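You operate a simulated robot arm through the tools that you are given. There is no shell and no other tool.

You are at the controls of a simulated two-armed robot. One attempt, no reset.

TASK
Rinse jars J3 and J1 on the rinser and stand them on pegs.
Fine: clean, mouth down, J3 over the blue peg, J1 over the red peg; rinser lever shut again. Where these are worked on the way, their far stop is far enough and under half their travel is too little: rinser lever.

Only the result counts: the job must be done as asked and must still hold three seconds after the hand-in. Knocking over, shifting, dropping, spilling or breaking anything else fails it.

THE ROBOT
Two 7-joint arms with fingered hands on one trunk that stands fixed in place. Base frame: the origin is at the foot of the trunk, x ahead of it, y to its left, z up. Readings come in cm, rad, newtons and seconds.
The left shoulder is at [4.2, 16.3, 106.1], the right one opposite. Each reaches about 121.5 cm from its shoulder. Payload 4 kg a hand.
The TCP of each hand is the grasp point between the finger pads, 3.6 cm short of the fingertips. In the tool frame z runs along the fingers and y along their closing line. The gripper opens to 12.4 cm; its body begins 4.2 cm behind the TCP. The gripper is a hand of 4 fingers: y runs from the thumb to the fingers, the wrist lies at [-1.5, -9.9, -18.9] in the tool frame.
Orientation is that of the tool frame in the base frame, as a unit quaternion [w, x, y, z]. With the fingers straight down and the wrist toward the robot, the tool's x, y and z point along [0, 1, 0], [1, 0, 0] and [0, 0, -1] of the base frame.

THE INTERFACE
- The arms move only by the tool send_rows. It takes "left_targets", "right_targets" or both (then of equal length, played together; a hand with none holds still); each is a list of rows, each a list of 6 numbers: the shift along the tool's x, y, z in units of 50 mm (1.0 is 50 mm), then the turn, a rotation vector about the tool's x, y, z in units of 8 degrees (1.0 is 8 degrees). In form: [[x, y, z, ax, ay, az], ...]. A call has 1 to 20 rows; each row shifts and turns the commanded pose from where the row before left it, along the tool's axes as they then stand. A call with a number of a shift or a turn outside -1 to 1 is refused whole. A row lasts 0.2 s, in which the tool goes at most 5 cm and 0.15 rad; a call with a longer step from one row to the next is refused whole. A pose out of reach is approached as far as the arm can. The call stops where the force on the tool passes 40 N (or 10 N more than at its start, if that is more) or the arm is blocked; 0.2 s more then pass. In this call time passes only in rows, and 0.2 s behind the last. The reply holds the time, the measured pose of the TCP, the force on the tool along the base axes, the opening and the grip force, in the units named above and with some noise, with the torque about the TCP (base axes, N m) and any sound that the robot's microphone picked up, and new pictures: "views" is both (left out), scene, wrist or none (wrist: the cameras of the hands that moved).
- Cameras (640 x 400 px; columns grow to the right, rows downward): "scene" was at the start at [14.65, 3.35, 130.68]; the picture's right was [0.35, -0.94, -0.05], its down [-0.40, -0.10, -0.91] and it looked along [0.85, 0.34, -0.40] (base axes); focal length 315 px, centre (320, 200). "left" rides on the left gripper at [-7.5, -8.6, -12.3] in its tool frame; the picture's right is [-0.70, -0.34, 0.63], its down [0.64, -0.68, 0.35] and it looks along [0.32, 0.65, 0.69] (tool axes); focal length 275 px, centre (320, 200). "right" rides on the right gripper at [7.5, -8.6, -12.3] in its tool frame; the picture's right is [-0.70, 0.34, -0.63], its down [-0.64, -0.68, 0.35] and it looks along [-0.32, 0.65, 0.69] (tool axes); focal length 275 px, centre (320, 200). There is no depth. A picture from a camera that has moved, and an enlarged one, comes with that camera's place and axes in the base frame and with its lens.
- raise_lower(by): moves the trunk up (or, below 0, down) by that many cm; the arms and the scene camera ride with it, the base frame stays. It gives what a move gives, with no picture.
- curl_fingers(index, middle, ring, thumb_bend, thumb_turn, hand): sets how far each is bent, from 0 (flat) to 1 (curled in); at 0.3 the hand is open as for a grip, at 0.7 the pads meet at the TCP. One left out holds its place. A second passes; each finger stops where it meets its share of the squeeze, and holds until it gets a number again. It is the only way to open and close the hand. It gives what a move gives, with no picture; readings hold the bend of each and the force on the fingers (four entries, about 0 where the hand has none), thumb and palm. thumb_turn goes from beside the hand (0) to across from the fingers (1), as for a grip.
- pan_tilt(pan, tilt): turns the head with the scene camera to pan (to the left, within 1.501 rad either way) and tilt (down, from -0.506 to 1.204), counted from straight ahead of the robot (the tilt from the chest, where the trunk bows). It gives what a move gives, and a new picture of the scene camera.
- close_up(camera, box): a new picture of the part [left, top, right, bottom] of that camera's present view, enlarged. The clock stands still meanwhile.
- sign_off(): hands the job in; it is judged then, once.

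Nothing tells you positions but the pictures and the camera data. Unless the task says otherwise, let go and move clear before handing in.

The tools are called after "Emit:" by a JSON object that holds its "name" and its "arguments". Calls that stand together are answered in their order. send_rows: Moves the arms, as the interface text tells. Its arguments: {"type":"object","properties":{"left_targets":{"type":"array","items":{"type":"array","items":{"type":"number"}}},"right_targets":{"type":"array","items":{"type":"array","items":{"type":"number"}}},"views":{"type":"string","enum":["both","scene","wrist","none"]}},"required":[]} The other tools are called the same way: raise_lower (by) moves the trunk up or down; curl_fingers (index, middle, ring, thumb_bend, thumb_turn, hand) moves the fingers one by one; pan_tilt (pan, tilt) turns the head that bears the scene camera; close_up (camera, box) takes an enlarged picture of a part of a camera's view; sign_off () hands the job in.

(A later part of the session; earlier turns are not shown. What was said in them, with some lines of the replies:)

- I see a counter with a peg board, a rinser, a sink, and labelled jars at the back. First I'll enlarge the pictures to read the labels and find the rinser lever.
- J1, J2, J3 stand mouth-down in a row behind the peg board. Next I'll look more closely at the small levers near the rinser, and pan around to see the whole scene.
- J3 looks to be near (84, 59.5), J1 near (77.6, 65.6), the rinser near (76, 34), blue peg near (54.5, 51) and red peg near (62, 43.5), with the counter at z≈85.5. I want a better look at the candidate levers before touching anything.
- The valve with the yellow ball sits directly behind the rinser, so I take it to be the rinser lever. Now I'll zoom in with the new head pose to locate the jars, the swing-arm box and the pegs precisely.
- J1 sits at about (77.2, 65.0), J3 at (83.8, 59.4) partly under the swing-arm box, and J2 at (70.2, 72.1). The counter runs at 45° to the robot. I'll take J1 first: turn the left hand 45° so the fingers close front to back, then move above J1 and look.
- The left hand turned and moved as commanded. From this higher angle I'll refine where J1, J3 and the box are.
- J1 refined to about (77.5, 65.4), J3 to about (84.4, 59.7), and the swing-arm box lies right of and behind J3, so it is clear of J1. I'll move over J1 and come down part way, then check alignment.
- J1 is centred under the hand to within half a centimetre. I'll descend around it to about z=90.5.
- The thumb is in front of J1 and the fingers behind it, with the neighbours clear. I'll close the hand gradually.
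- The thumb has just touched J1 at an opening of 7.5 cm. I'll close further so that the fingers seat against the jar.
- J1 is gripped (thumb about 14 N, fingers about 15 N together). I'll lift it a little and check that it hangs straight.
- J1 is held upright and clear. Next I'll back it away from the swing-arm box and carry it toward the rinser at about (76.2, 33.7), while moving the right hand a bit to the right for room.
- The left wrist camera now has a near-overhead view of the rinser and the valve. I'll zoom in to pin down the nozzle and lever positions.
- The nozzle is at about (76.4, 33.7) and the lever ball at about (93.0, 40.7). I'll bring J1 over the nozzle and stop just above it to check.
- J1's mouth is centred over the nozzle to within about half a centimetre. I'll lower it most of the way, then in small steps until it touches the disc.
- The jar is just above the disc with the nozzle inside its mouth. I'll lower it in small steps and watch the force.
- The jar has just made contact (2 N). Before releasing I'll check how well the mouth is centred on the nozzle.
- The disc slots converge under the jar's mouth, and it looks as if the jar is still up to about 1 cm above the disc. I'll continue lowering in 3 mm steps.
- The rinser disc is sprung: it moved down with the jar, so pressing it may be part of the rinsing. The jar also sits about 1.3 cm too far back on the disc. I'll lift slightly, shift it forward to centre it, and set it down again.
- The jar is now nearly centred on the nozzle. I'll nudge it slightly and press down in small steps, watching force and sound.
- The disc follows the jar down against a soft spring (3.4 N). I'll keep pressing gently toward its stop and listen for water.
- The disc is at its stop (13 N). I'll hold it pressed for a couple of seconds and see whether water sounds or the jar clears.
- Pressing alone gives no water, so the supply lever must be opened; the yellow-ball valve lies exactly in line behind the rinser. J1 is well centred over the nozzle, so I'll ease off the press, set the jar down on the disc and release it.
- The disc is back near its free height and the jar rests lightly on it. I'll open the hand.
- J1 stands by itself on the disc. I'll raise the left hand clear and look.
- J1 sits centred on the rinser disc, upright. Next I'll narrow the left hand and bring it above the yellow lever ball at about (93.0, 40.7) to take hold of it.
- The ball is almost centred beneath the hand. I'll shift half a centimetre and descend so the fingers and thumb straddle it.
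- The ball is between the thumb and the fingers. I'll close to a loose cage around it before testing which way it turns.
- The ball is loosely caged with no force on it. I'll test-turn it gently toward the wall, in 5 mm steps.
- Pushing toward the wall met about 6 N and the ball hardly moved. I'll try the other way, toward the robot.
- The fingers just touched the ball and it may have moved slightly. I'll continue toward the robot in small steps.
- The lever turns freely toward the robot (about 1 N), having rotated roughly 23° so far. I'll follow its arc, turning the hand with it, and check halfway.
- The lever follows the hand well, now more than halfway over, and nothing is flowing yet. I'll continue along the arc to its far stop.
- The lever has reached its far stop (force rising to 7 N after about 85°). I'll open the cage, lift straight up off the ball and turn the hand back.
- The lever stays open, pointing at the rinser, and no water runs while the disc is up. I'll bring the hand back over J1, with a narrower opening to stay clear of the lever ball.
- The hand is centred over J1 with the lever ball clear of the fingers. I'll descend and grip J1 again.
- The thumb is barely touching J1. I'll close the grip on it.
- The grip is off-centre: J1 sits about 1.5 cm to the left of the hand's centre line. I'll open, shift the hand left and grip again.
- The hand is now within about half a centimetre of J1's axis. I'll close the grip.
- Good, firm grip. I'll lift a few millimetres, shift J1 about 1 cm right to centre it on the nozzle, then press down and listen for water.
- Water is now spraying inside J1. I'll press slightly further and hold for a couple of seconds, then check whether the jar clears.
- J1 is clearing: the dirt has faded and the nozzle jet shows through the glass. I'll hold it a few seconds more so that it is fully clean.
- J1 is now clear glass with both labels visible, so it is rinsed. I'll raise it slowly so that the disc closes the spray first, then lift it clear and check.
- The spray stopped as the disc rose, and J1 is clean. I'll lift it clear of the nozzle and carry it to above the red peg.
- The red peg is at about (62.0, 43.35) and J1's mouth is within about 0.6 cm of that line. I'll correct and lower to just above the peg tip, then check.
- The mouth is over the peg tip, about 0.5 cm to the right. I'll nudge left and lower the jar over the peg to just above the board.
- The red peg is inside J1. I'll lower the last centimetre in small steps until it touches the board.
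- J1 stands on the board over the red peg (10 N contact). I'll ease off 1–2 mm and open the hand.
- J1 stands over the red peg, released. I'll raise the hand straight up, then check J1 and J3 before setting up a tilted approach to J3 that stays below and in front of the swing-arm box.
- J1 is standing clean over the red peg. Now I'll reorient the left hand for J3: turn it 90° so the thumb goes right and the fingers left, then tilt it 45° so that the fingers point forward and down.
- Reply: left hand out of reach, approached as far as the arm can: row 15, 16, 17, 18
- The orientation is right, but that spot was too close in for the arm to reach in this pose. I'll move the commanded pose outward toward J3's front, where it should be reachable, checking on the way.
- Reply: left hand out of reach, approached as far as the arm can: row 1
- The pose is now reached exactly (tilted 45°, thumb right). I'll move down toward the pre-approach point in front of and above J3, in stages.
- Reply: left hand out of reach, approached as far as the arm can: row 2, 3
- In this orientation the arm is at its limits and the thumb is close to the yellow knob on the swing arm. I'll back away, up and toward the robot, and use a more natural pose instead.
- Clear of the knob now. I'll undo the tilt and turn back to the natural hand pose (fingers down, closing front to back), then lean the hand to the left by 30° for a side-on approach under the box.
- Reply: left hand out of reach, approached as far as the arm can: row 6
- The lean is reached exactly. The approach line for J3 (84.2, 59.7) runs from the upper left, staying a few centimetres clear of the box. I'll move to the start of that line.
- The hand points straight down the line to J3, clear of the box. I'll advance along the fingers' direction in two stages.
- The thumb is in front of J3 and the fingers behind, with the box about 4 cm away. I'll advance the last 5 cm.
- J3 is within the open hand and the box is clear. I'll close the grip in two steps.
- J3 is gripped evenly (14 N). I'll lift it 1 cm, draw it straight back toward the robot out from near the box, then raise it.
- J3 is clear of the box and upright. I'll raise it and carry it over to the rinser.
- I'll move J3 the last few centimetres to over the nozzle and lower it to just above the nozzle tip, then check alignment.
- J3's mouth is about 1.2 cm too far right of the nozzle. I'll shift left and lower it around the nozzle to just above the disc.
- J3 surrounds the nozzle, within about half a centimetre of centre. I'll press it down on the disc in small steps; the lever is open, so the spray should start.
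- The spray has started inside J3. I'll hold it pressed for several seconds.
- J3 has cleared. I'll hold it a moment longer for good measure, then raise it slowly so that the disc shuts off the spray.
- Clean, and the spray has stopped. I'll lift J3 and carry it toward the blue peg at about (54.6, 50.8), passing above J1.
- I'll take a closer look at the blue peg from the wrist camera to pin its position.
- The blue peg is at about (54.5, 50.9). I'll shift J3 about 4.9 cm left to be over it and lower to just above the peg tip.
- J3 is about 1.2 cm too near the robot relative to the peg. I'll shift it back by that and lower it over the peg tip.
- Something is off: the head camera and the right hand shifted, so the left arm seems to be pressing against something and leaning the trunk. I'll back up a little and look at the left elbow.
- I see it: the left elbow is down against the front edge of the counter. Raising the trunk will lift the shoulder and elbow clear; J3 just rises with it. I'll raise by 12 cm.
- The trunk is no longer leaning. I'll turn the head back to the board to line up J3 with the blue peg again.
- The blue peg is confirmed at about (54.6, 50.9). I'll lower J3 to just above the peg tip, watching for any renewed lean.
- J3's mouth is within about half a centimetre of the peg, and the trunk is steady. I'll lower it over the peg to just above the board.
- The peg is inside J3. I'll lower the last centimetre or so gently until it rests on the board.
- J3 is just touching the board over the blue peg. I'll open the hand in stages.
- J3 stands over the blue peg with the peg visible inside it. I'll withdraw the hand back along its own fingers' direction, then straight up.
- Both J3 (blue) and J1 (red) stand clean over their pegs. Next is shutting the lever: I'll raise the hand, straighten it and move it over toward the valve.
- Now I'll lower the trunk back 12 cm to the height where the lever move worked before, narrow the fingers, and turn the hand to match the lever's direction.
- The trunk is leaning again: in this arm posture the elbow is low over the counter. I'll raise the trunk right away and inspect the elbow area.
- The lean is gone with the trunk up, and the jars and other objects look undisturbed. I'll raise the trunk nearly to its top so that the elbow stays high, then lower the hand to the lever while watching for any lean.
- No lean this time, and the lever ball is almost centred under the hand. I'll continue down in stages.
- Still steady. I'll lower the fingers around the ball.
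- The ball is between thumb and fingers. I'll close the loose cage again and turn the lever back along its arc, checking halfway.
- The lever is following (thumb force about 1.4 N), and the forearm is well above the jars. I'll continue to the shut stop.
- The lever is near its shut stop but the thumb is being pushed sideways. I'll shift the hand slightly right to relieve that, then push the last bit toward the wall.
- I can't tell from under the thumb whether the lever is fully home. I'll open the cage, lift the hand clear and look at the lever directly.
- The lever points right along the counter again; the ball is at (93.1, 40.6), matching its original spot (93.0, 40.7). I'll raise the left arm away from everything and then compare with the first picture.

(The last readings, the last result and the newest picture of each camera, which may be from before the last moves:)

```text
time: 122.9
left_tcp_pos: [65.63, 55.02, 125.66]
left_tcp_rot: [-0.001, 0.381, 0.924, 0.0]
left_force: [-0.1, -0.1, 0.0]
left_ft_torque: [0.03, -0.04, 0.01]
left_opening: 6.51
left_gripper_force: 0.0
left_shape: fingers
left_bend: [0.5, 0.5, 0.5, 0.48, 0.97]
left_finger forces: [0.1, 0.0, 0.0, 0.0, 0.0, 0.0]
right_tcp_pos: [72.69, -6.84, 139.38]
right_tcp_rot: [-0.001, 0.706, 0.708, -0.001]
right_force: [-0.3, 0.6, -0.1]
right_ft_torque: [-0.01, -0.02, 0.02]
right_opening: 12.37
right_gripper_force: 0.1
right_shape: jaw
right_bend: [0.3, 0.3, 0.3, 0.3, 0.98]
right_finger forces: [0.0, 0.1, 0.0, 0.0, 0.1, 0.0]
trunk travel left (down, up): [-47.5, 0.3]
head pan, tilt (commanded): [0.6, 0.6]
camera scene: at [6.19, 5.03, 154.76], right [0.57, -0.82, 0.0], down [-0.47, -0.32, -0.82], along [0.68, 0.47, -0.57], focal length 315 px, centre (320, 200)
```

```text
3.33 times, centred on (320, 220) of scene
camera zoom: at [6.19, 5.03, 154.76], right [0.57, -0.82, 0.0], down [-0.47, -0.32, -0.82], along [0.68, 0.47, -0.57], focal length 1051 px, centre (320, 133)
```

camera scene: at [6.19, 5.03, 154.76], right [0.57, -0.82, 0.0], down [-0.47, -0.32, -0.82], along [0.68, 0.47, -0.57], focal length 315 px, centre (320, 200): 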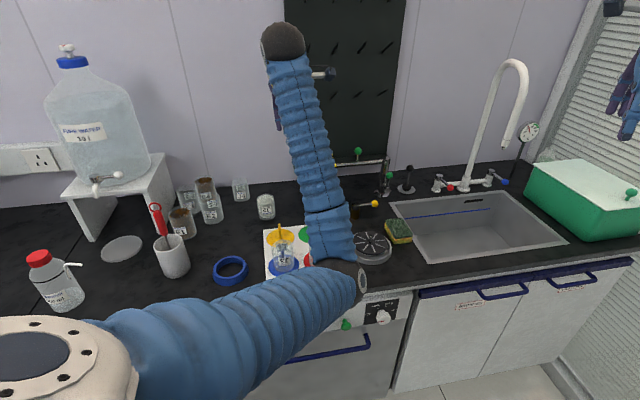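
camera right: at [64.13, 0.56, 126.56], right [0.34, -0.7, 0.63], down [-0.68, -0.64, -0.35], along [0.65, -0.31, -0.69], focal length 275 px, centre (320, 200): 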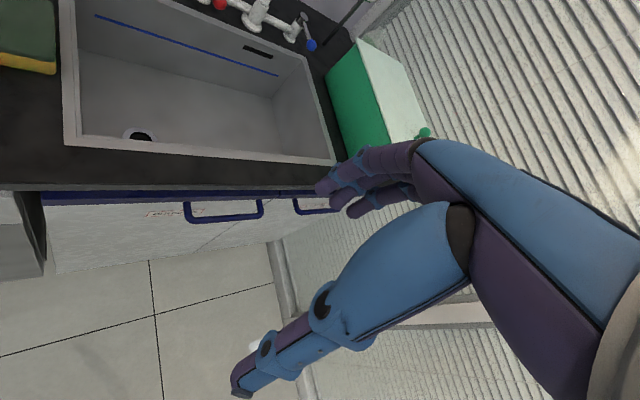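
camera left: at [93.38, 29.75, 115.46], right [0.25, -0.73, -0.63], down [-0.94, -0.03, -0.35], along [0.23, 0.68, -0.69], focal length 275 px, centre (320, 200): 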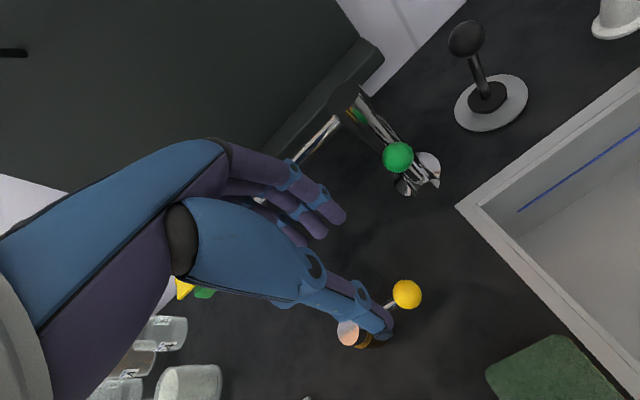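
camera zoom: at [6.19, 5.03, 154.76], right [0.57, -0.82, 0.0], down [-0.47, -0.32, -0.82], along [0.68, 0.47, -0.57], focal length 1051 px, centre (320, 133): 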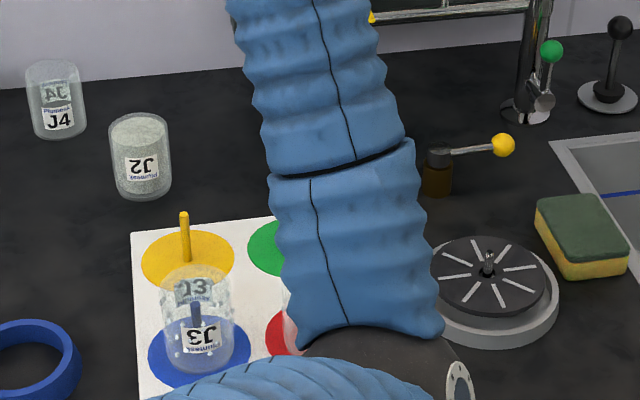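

The valve handle points right, just as at the start, and J3 looks good. The left arm hides J1, so I'll move it back a bit and use the wrist camera to check both jars.

Emit:
{"name": "send_rows", "arguments": {"left_targets": [[0, -0.9, 0, 0, 0, 0], [0, -0.9, 0, 0, 0, 0], [0, -0.9, 0, 0, 0, 0]], "views": "both"}}

Emit:
{"name": "close_up", "arguments": {"camera": "left", "box": [280, 100, 600, 400]}}

```text
time: 123.7
left_tcp_pos: [55.94, 45.5, 125.74]
left_tcp_rot: [0.0, 0.381, 0.924, 0.0]
left_force: [0.0, -0.7, 0.3]
left_ft_torque: [0.0, -0.03, -0.01]
left_opening: 6.52
left_gripper_force: 0.0
left_shape: fingers
left_bend: [0.5, 0.5, 0.5, 0.48, 0.97]
left_finger forces: [0.0, 0.0, 0.1, 0.0, 0.0, 0.0]
right_tcp_pos: [72.62, -7.04, 139.48]
right_tcp_rot: [0.0, 0.707, 0.707, 0.0]
right_force: [0.3, -0.5, -0.5]
right_ft_torque: [-0.02, 0.01, -0.03]
right_opening: 12.39
right_gripper_force: 0.1
right_shape: jaw
right_bend: [0.3, 0.3, 0.3, 0.3, 0.98]
right_finger forces: [0.1, 0.0, 0.0, 0.0, 0.1, 0.1]
trunk travel left (down, up): [-47.5, 0.3]
head pan, tilt (commanded): [0.6, 0.6]
camera scene: at [6.11, 4.89, 154.78], right [0.57, -0.82, 0.0], down [-0.47, -0.32, -0.83], along [0.68, 0.47, -0.56], focal length 315 px, centre (320, 200)
camera left: at [55.28, 34.0, 138.0], right [0.26, -0.73, -0.63], down [-0.94, -0.03, -0.35], along [0.23, 0.68, -0.69], focal length 275 px, centre (320, 200)
```

scene: 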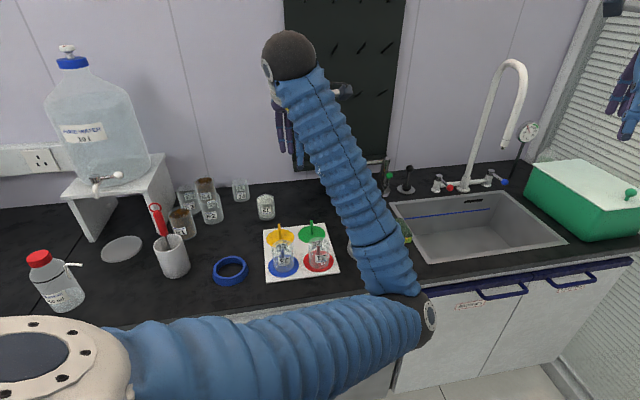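
left: 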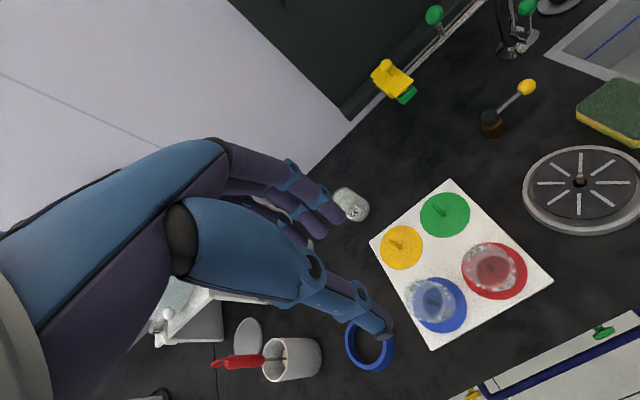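

```text
1.33 times, centred on (440, 250) of left
camera zoom: at [55.28, 34.0, 138.0], right [0.26, -0.73, -0.63], down [-0.94, -0.03, -0.35], along [0.23, 0.68, -0.69], focal length 367 px, centre (160, 133)
```

zoom: 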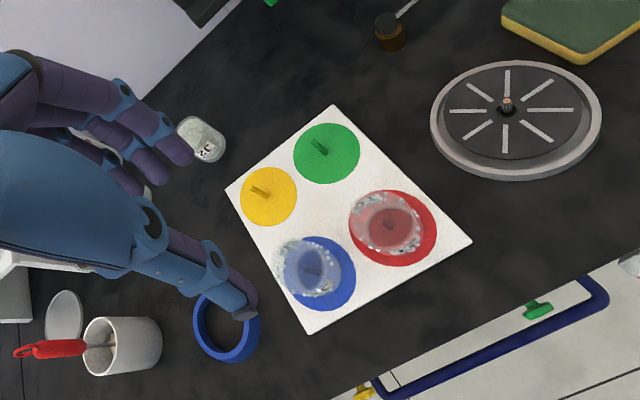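

Both jars stand clean over the right pegs and nothing else has moved. To be sure the lever is fully shut, I'll bring the wrist camera to the same pose it had before I touched the lever and compare the pictures.

Emit:
{"name": "send_rows", "arguments": {"left_targets": [[-0.71, 0.485, 0, 0, 0, 0], [-0.71, 0.485, 0, 0, 0, 0], [-0.71, 0.485, 0, 0, 0, 0], [-0.71, 0.485, 0, 0, 0, 0], [0, 0, 0.86, 0, 0, 0], [0, 0, 0.86, 0, 0, 0], [0, 0, 0.86, 0, 0, 0], [0, 0, 0.86, 0, 0, 0], [0, 0, 0.86, 0, 0, 0]], "views": "both"}}

Emit:
{"name": "close_up", "arguments": {"camera": "left", "box": [370, 60, 490, 190]}}

```text
time: 125.9
left_tcp_pos: [73.54, 45.64, 107.17]
left_tcp_rot: [0.01, 0.364, 0.931, 0.018]
left_force: [0.5, 0.0, 0.0]
left_ft_torque: [0.03, -0.02, 0.01]
left_opening: 6.48
left_gripper_force: 0.0
left_shape: fingers
left_bend: [0.5, 0.5, 0.5, 0.48, 0.97]
left_finger forces: [0.1, 0.0, 0.0, 0.0, 0.1, 0.1]
right_tcp_pos: [72.58, -7.01, 139.4]
right_tcp_rot: [0.0, 0.707, 0.707, 0.0]
right_force: [-0.3, 0.0, -0.4]
right_ft_torque: [0.02, 0.01, 0.01]
right_opening: 12.38
right_gripper_force: 0.0
right_shape: jaw
right_bend: [0.3, 0.3, 0.3, 0.3, 0.98]
right_finger forces: [0.1, 0.1, 0.0, 0.0, 0.0, 0.0]
trunk travel left (down, up): [-47.5, 0.3]
head pan, tilt (commanded): [0.6, 0.6]
stopped in row 9 (left hand): the arm was blocked; the commanded pose is now the measured one
camera scene: at [6.16, 4.99, 154.77], right [0.57, -0.82, 0.0], down [-0.47, -0.32, -0.82], along [0.68, 0.47, -0.57], focal length 315 px, centre (320, 200)
camera left: at [72.78, 33.7, 119.02], right [0.31, -0.7, -0.64], down [-0.92, -0.05, -0.38], along [0.23, 0.71, -0.66], focal length 275 px, centre (320, 200)
```

scene: 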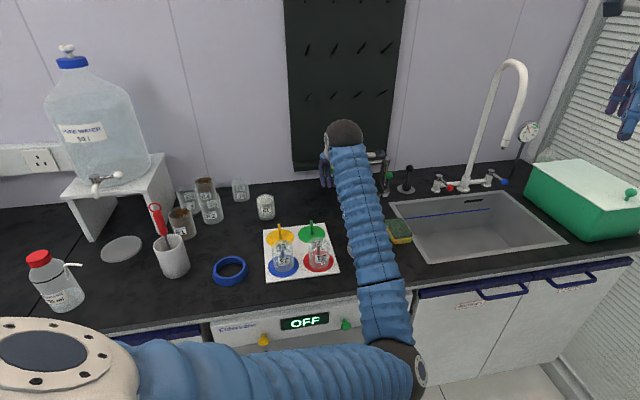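
left: 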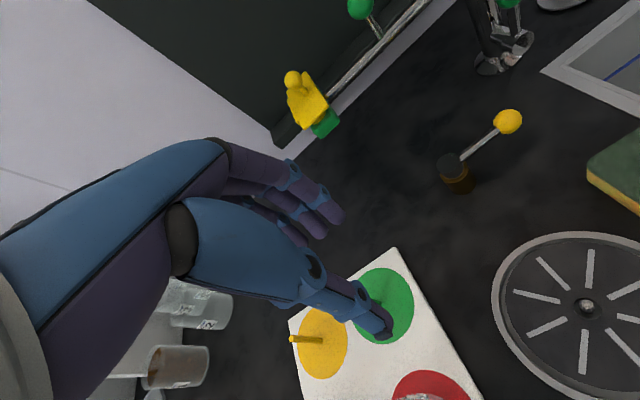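

```text
3.08 times, centred on (430, 125) of left
camera zoom: at [72.78, 33.7, 119.02], right [0.31, -0.7, -0.64], down [-0.92, -0.05, -0.38], along [0.23, 0.71, -0.66], focal length 847 px, centre (-18, 431)
```

zoom: 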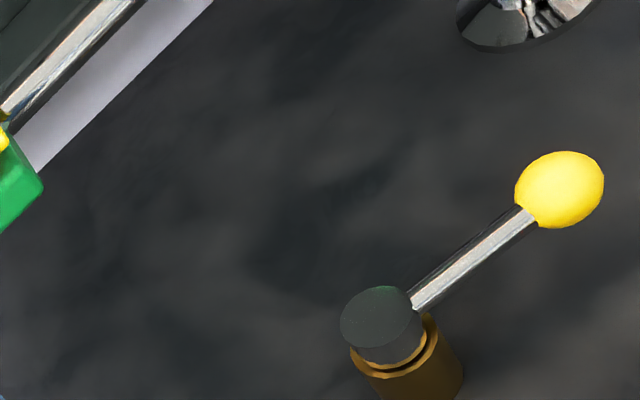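

The lever matches its original direction to within about a degree or two, so it is shut. The arm got blocked by the low elbow at the counter front, so I'll back straight up at once and inspect the front panel.

Emit:
{"name": "send_rows", "arguments": {"left_targets": [[0, 0, -0.6, 0, 0, 0], [0, 0, -0.8, 0, 0, 0], [0, 0, -0.8, 0, 0, 0], [0, 0, -0.8, 0, 0, 0], [0, 0, -0.8, 0, 0, 0]], "views": "both"}}

Emit:
{"name": "close_up", "arguments": {"camera": "scene", "box": [220, 200, 440, 380]}}

```text
time: 127.1
left_tcp_pos: [72.9, 44.77, 126.02]
left_tcp_rot: [0.012, 0.365, 0.931, 0.017]
left_force: [0.0, -0.4, 0.3]
left_ft_torque: [0.01, -0.03, -0.02]
left_opening: 6.49
left_gripper_force: 0.0
left_shape: fingers
left_bend: [0.5, 0.5, 0.5, 0.48, 0.97]
left_finger forces: [0.0, 0.0, 0.1, 0.1, 0.0, 0.0]
right_tcp_pos: [72.58, -6.89, 139.39]
right_tcp_rot: [0.0, 0.707, 0.708, 0.0]
right_force: [0.0, 0.3, 0.3]
right_ft_torque: [0.01, 0.04, -0.03]
right_opening: 12.37
right_gripper_force: 0.0
right_shape: jaw
right_bend: [0.3, 0.3, 0.3, 0.3, 0.98]
right_finger forces: [0.0, 0.0, 0.0, 0.0, 0.0, 0.0]
trunk travel left (down, up): [-47.5, 0.3]
head pan, tilt (commanded): [0.6, 0.6]
camera scene: at [6.16, 5.0, 154.77], right [0.57, -0.82, 0.0], down [-0.47, -0.32, -0.82], along [0.68, 0.47, -0.57], focal length 315 px, centre (320, 200)
camera left: at [72.07, 32.95, 137.93], right [0.3, -0.71, -0.64], down [-0.92, -0.05, -0.38], along [0.23, 0.71, -0.67], focal length 275 px, centre (320, 200)
```

scene: 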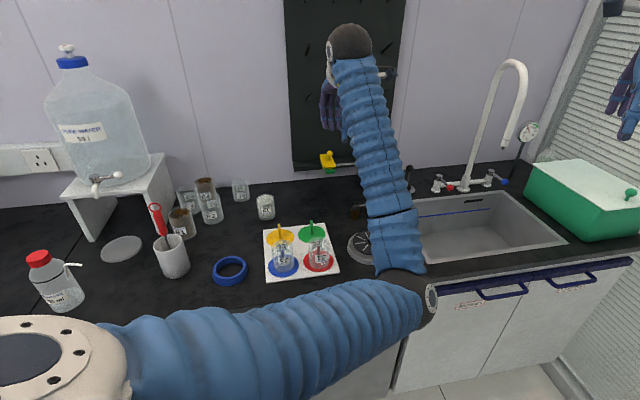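
left: 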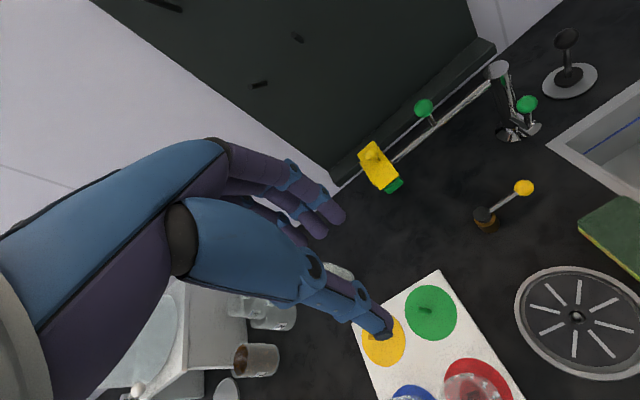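

```text
2.22 times, centred on (330, 290) of scene
camera zoom: at [6.16, 5.0, 154.77], right [0.57, -0.82, 0.0], down [-0.47, -0.32, -0.82], along [0.68, 0.47, -0.57], focal length 701 px, centre (298, 0)
```

zoom: 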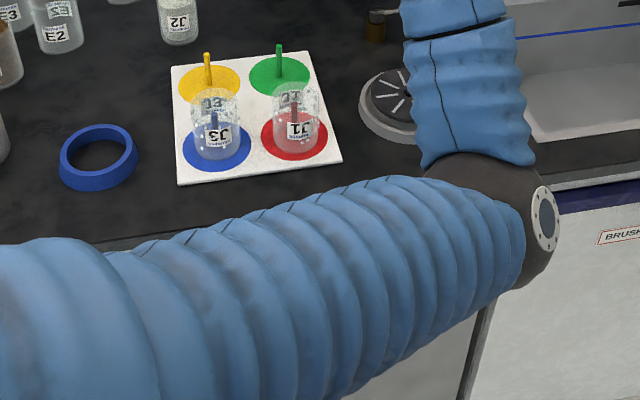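

The jars stand untouched. I'll swing the left arm out to the left, away from the work area, so I can see the front panel.

Emit:
{"name": "send_rows", "arguments": {"left_targets": [[0.85, -0.2, -0.1, 0, 0, 0], [0.85, -0.2, -0.1, 0, 0, 0], [0.85, -0.2, -0.1, 0, 0, 0], [0.85, -0.2, -0.1, 0, 0, 0], [0.85, -0.2, 0, 0, 0, 0], [0.85, -0.2, 0, 0, 0, 0]], "views": "both"}}

```text
time: 128.5
left_tcp_pos: [50.26, 57.64, 127.31]
left_tcp_rot: [0.012, 0.365, 0.931, 0.017]
left_force: [0.0, -0.5, 0.0]
left_ft_torque: [0.01, -0.01, -0.02]
left_opening: 6.51
left_gripper_force: 0.0
left_shape: fingers
left_bend: [0.5, 0.5, 0.5, 0.48, 0.97]
left_finger forces: [0.1, 0.0, 0.0, 0.1, 0.0, 0.0]
right_tcp_pos: [72.62, -7.07, 139.44]
right_tcp_rot: [0.0, 0.707, 0.708, 0.0]
right_force: [-0.6, 0.0, -0.2]
right_ft_torque: [0.02, 0.01, -0.01]
right_opening: 12.38
right_gripper_force: 0.0
right_shape: jaw
right_bend: [0.3, 0.3, 0.3, 0.3, 0.98]
right_finger forces: [0.1, 0.1, 0.0, 0.0, 0.0, 0.0]
trunk travel left (down, up): [-47.5, 0.3]
head pan, tilt (commanded): [0.6, 0.6]
camera scene: at [6.12, 5.01, 154.77], right [0.56, -0.83, 0.0], down [-0.47, -0.32, -0.83], along [0.68, 0.47, -0.56], focal length 315 px, centre (320, 200)
camera left: at [49.43, 45.92, 139.32], right [0.3, -0.71, -0.64], down [-0.92, -0.05, -0.38], along [0.23, 0.71, -0.67], focal length 275 px, centre (320, 200)
```

scene: 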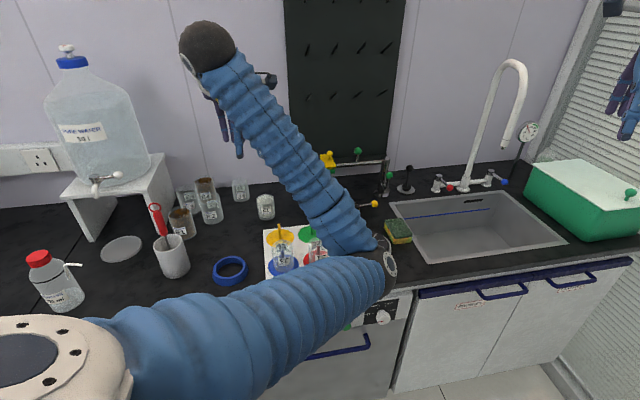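
left: 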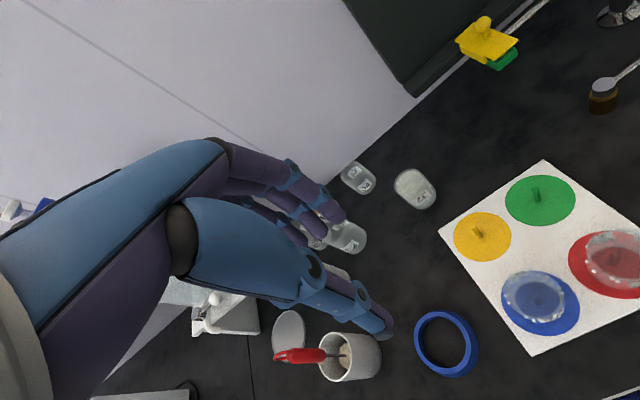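

The arm is well clear of everything. I'll check the dial and the valve once more, and tilt the head to see the front panel.

Emit:
{"name": "pan_tilt", "arguments": {"pan": 0.35, "tilt": 0.75}}

Emit:
{"name": "close_up", "arguments": {"camera": "scene", "box": [180, 60, 420, 260]}}

Emit:
{"name": "close_up", "arguments": {"camera": "left", "box": [430, 150, 640, 360]}}

```text
time: 129.3
left_tcp_pos: [50.34, 57.71, 127.4]
left_tcp_rot: [0.011, 0.366, 0.93, 0.017]
left_force: [-0.1, 0.2, -0.2]
left_ft_torque: [0.02, 0.01, -0.04]
left_opening: 6.51
left_gripper_force: 0.2
left_shape: fingers
left_bend: [0.5, 0.5, 0.5, 0.48, 0.97]
left_finger forces: [0.1, 0.1, 0.1, 0.1, 0.0, 0.0]
right_tcp_pos: [72.68, -7.04, 139.43]
right_tcp_rot: [0.0, 0.707, 0.707, 0.0]
right_force: [0.2, 0.3, -0.1]
right_ft_torque: [0.0, 0.0, -0.01]
right_opening: 12.36
right_gripper_force: 0.0
right_shape: jaw
right_bend: [0.3, 0.3, 0.3, 0.3, 0.98]
right_finger forces: [0.1, 0.0, 0.0, 0.0, 0.0, 0.0]
trunk travel left (down, up): [-47.5, 0.3]
head pan, tilt (commanded): [0.351, 0.75]
camera scene: at [6.7, 2.87, 153.48], right [0.34, -0.94, 0.0], down [-0.64, -0.23, -0.73], along [0.69, 0.25, -0.68], focal length 315 px, centre (320, 200)
```

scene: 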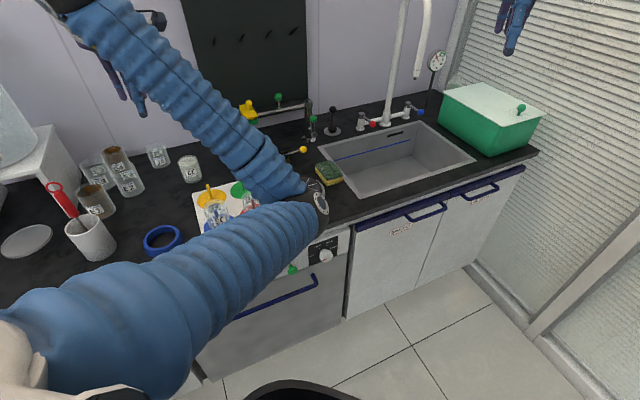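

```text
2.00 times, centred on (300, 160) of scene
camera zoom: at [6.7, 2.87, 153.48], right [0.34, -0.94, 0.0], down [-0.64, -0.23, -0.73], along [0.69, 0.25, -0.68], focal length 630 px, centre (360, 280)
```

zoom: 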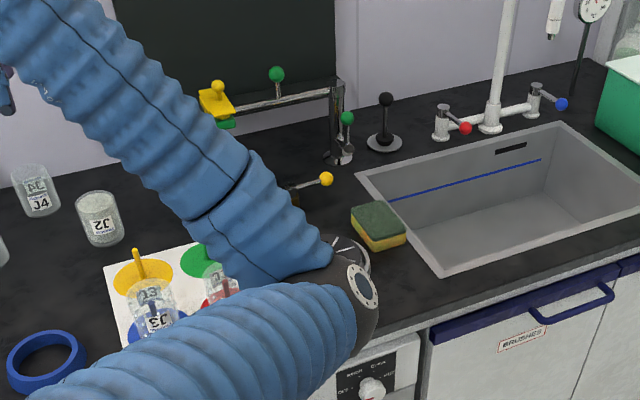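

```text
1.90 times, centred on (535, 255) of left
camera zoom: at [49.55, 45.91, 139.28], right [0.3, -0.71, -0.64], down [-0.92, -0.05, -0.38], along [0.23, 0.71, -0.67], focal length 524 px, centre (-90, 95)
```

zoom: 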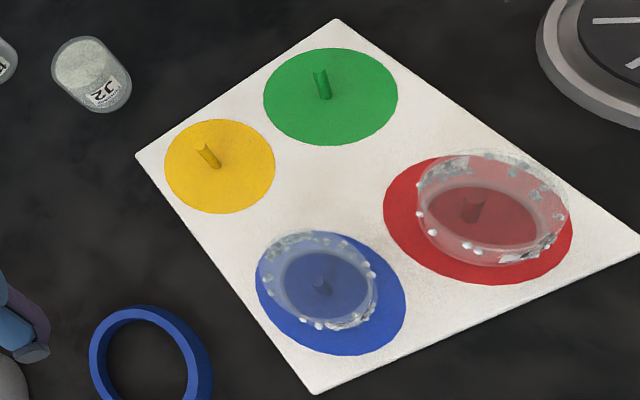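

Emit:
{"name": "close_up", "arguments": {"camera": "scene", "box": [270, 225, 360, 300]}}

Emit:
{"name": "close_up", "arguments": {"camera": "scene", "box": [270, 120, 350, 190]}}

```text
5.33 times, centred on (315, 262) of scene
camera zoom: at [6.7, 2.87, 153.48], right [0.34, -0.94, 0.0], down [-0.64, -0.23, -0.73], along [0.69, 0.25, -0.68], focal length 1681 px, centre (347, -133)
```

zoom: 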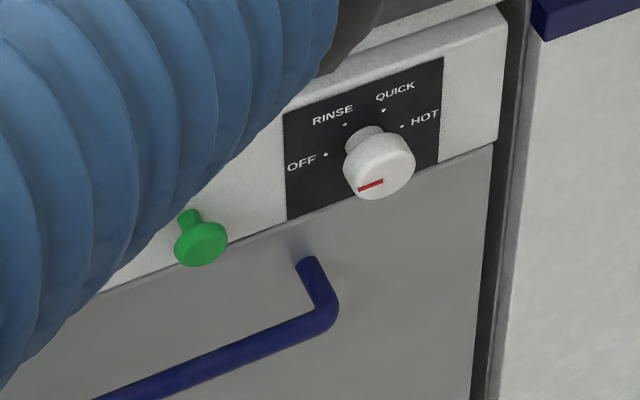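

```text
5.71 times, centred on (310, 155) of scene
camera zoom: at [6.7, 2.87, 153.48], right [0.34, -0.94, 0.0], down [-0.64, -0.23, -0.73], along [0.69, 0.25, -0.68], focal length 1802 px, centre (377, 457)
```

zoom: 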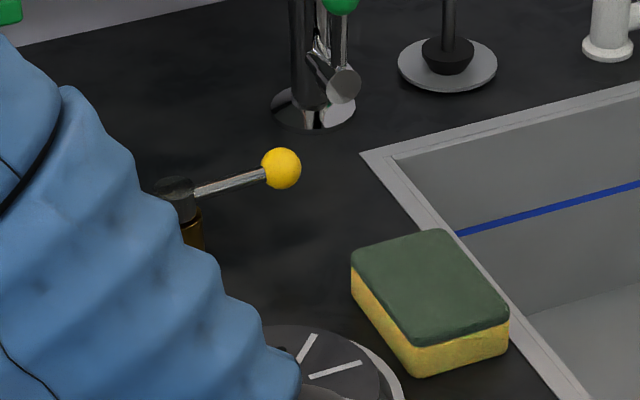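

J3 stands on the blue peg and J1 on the red peg, both clean and mouth down. The valve handle is within about a degree of its original shut direction. The dial still reads OFF, nothing else has moved, and both hands are clear, so I'm handing the job in.

Emit:
{"name": "sign_off", "arguments": {}}

```text
The job is handed in.
```

I've handed the job in. J3 stands over the blue peg and J1 over the red peg, both rinsed clear and mouth down. The verdict hasn't come back to me.

- **Rinsing:** The rinser only sprays when its disc is pressed down with the lever open. I pressed each jar down for several seconds until the dirt was gone, and the spray stopped as soon as I lifted it.
- **Lever:** I took the yellow-ball valve behind the rinser to be the rinser lever. I opened it to its far stop and shut it again after J3. In the pictures its handle is back within one to two degrees of where it started.
- **Elbow contact:** While I was placing J3 and shutting the lever, the left elbow pressed against what looked like the counter front, enough to lean the trunk. I raised the trunk to clear it. The arm was blocked once more, probably at the same place, during a last camera check. Afterwards the dial and display read OFF, and I saw nothing moved or knocked over.

Both hands are open and clear of everything.
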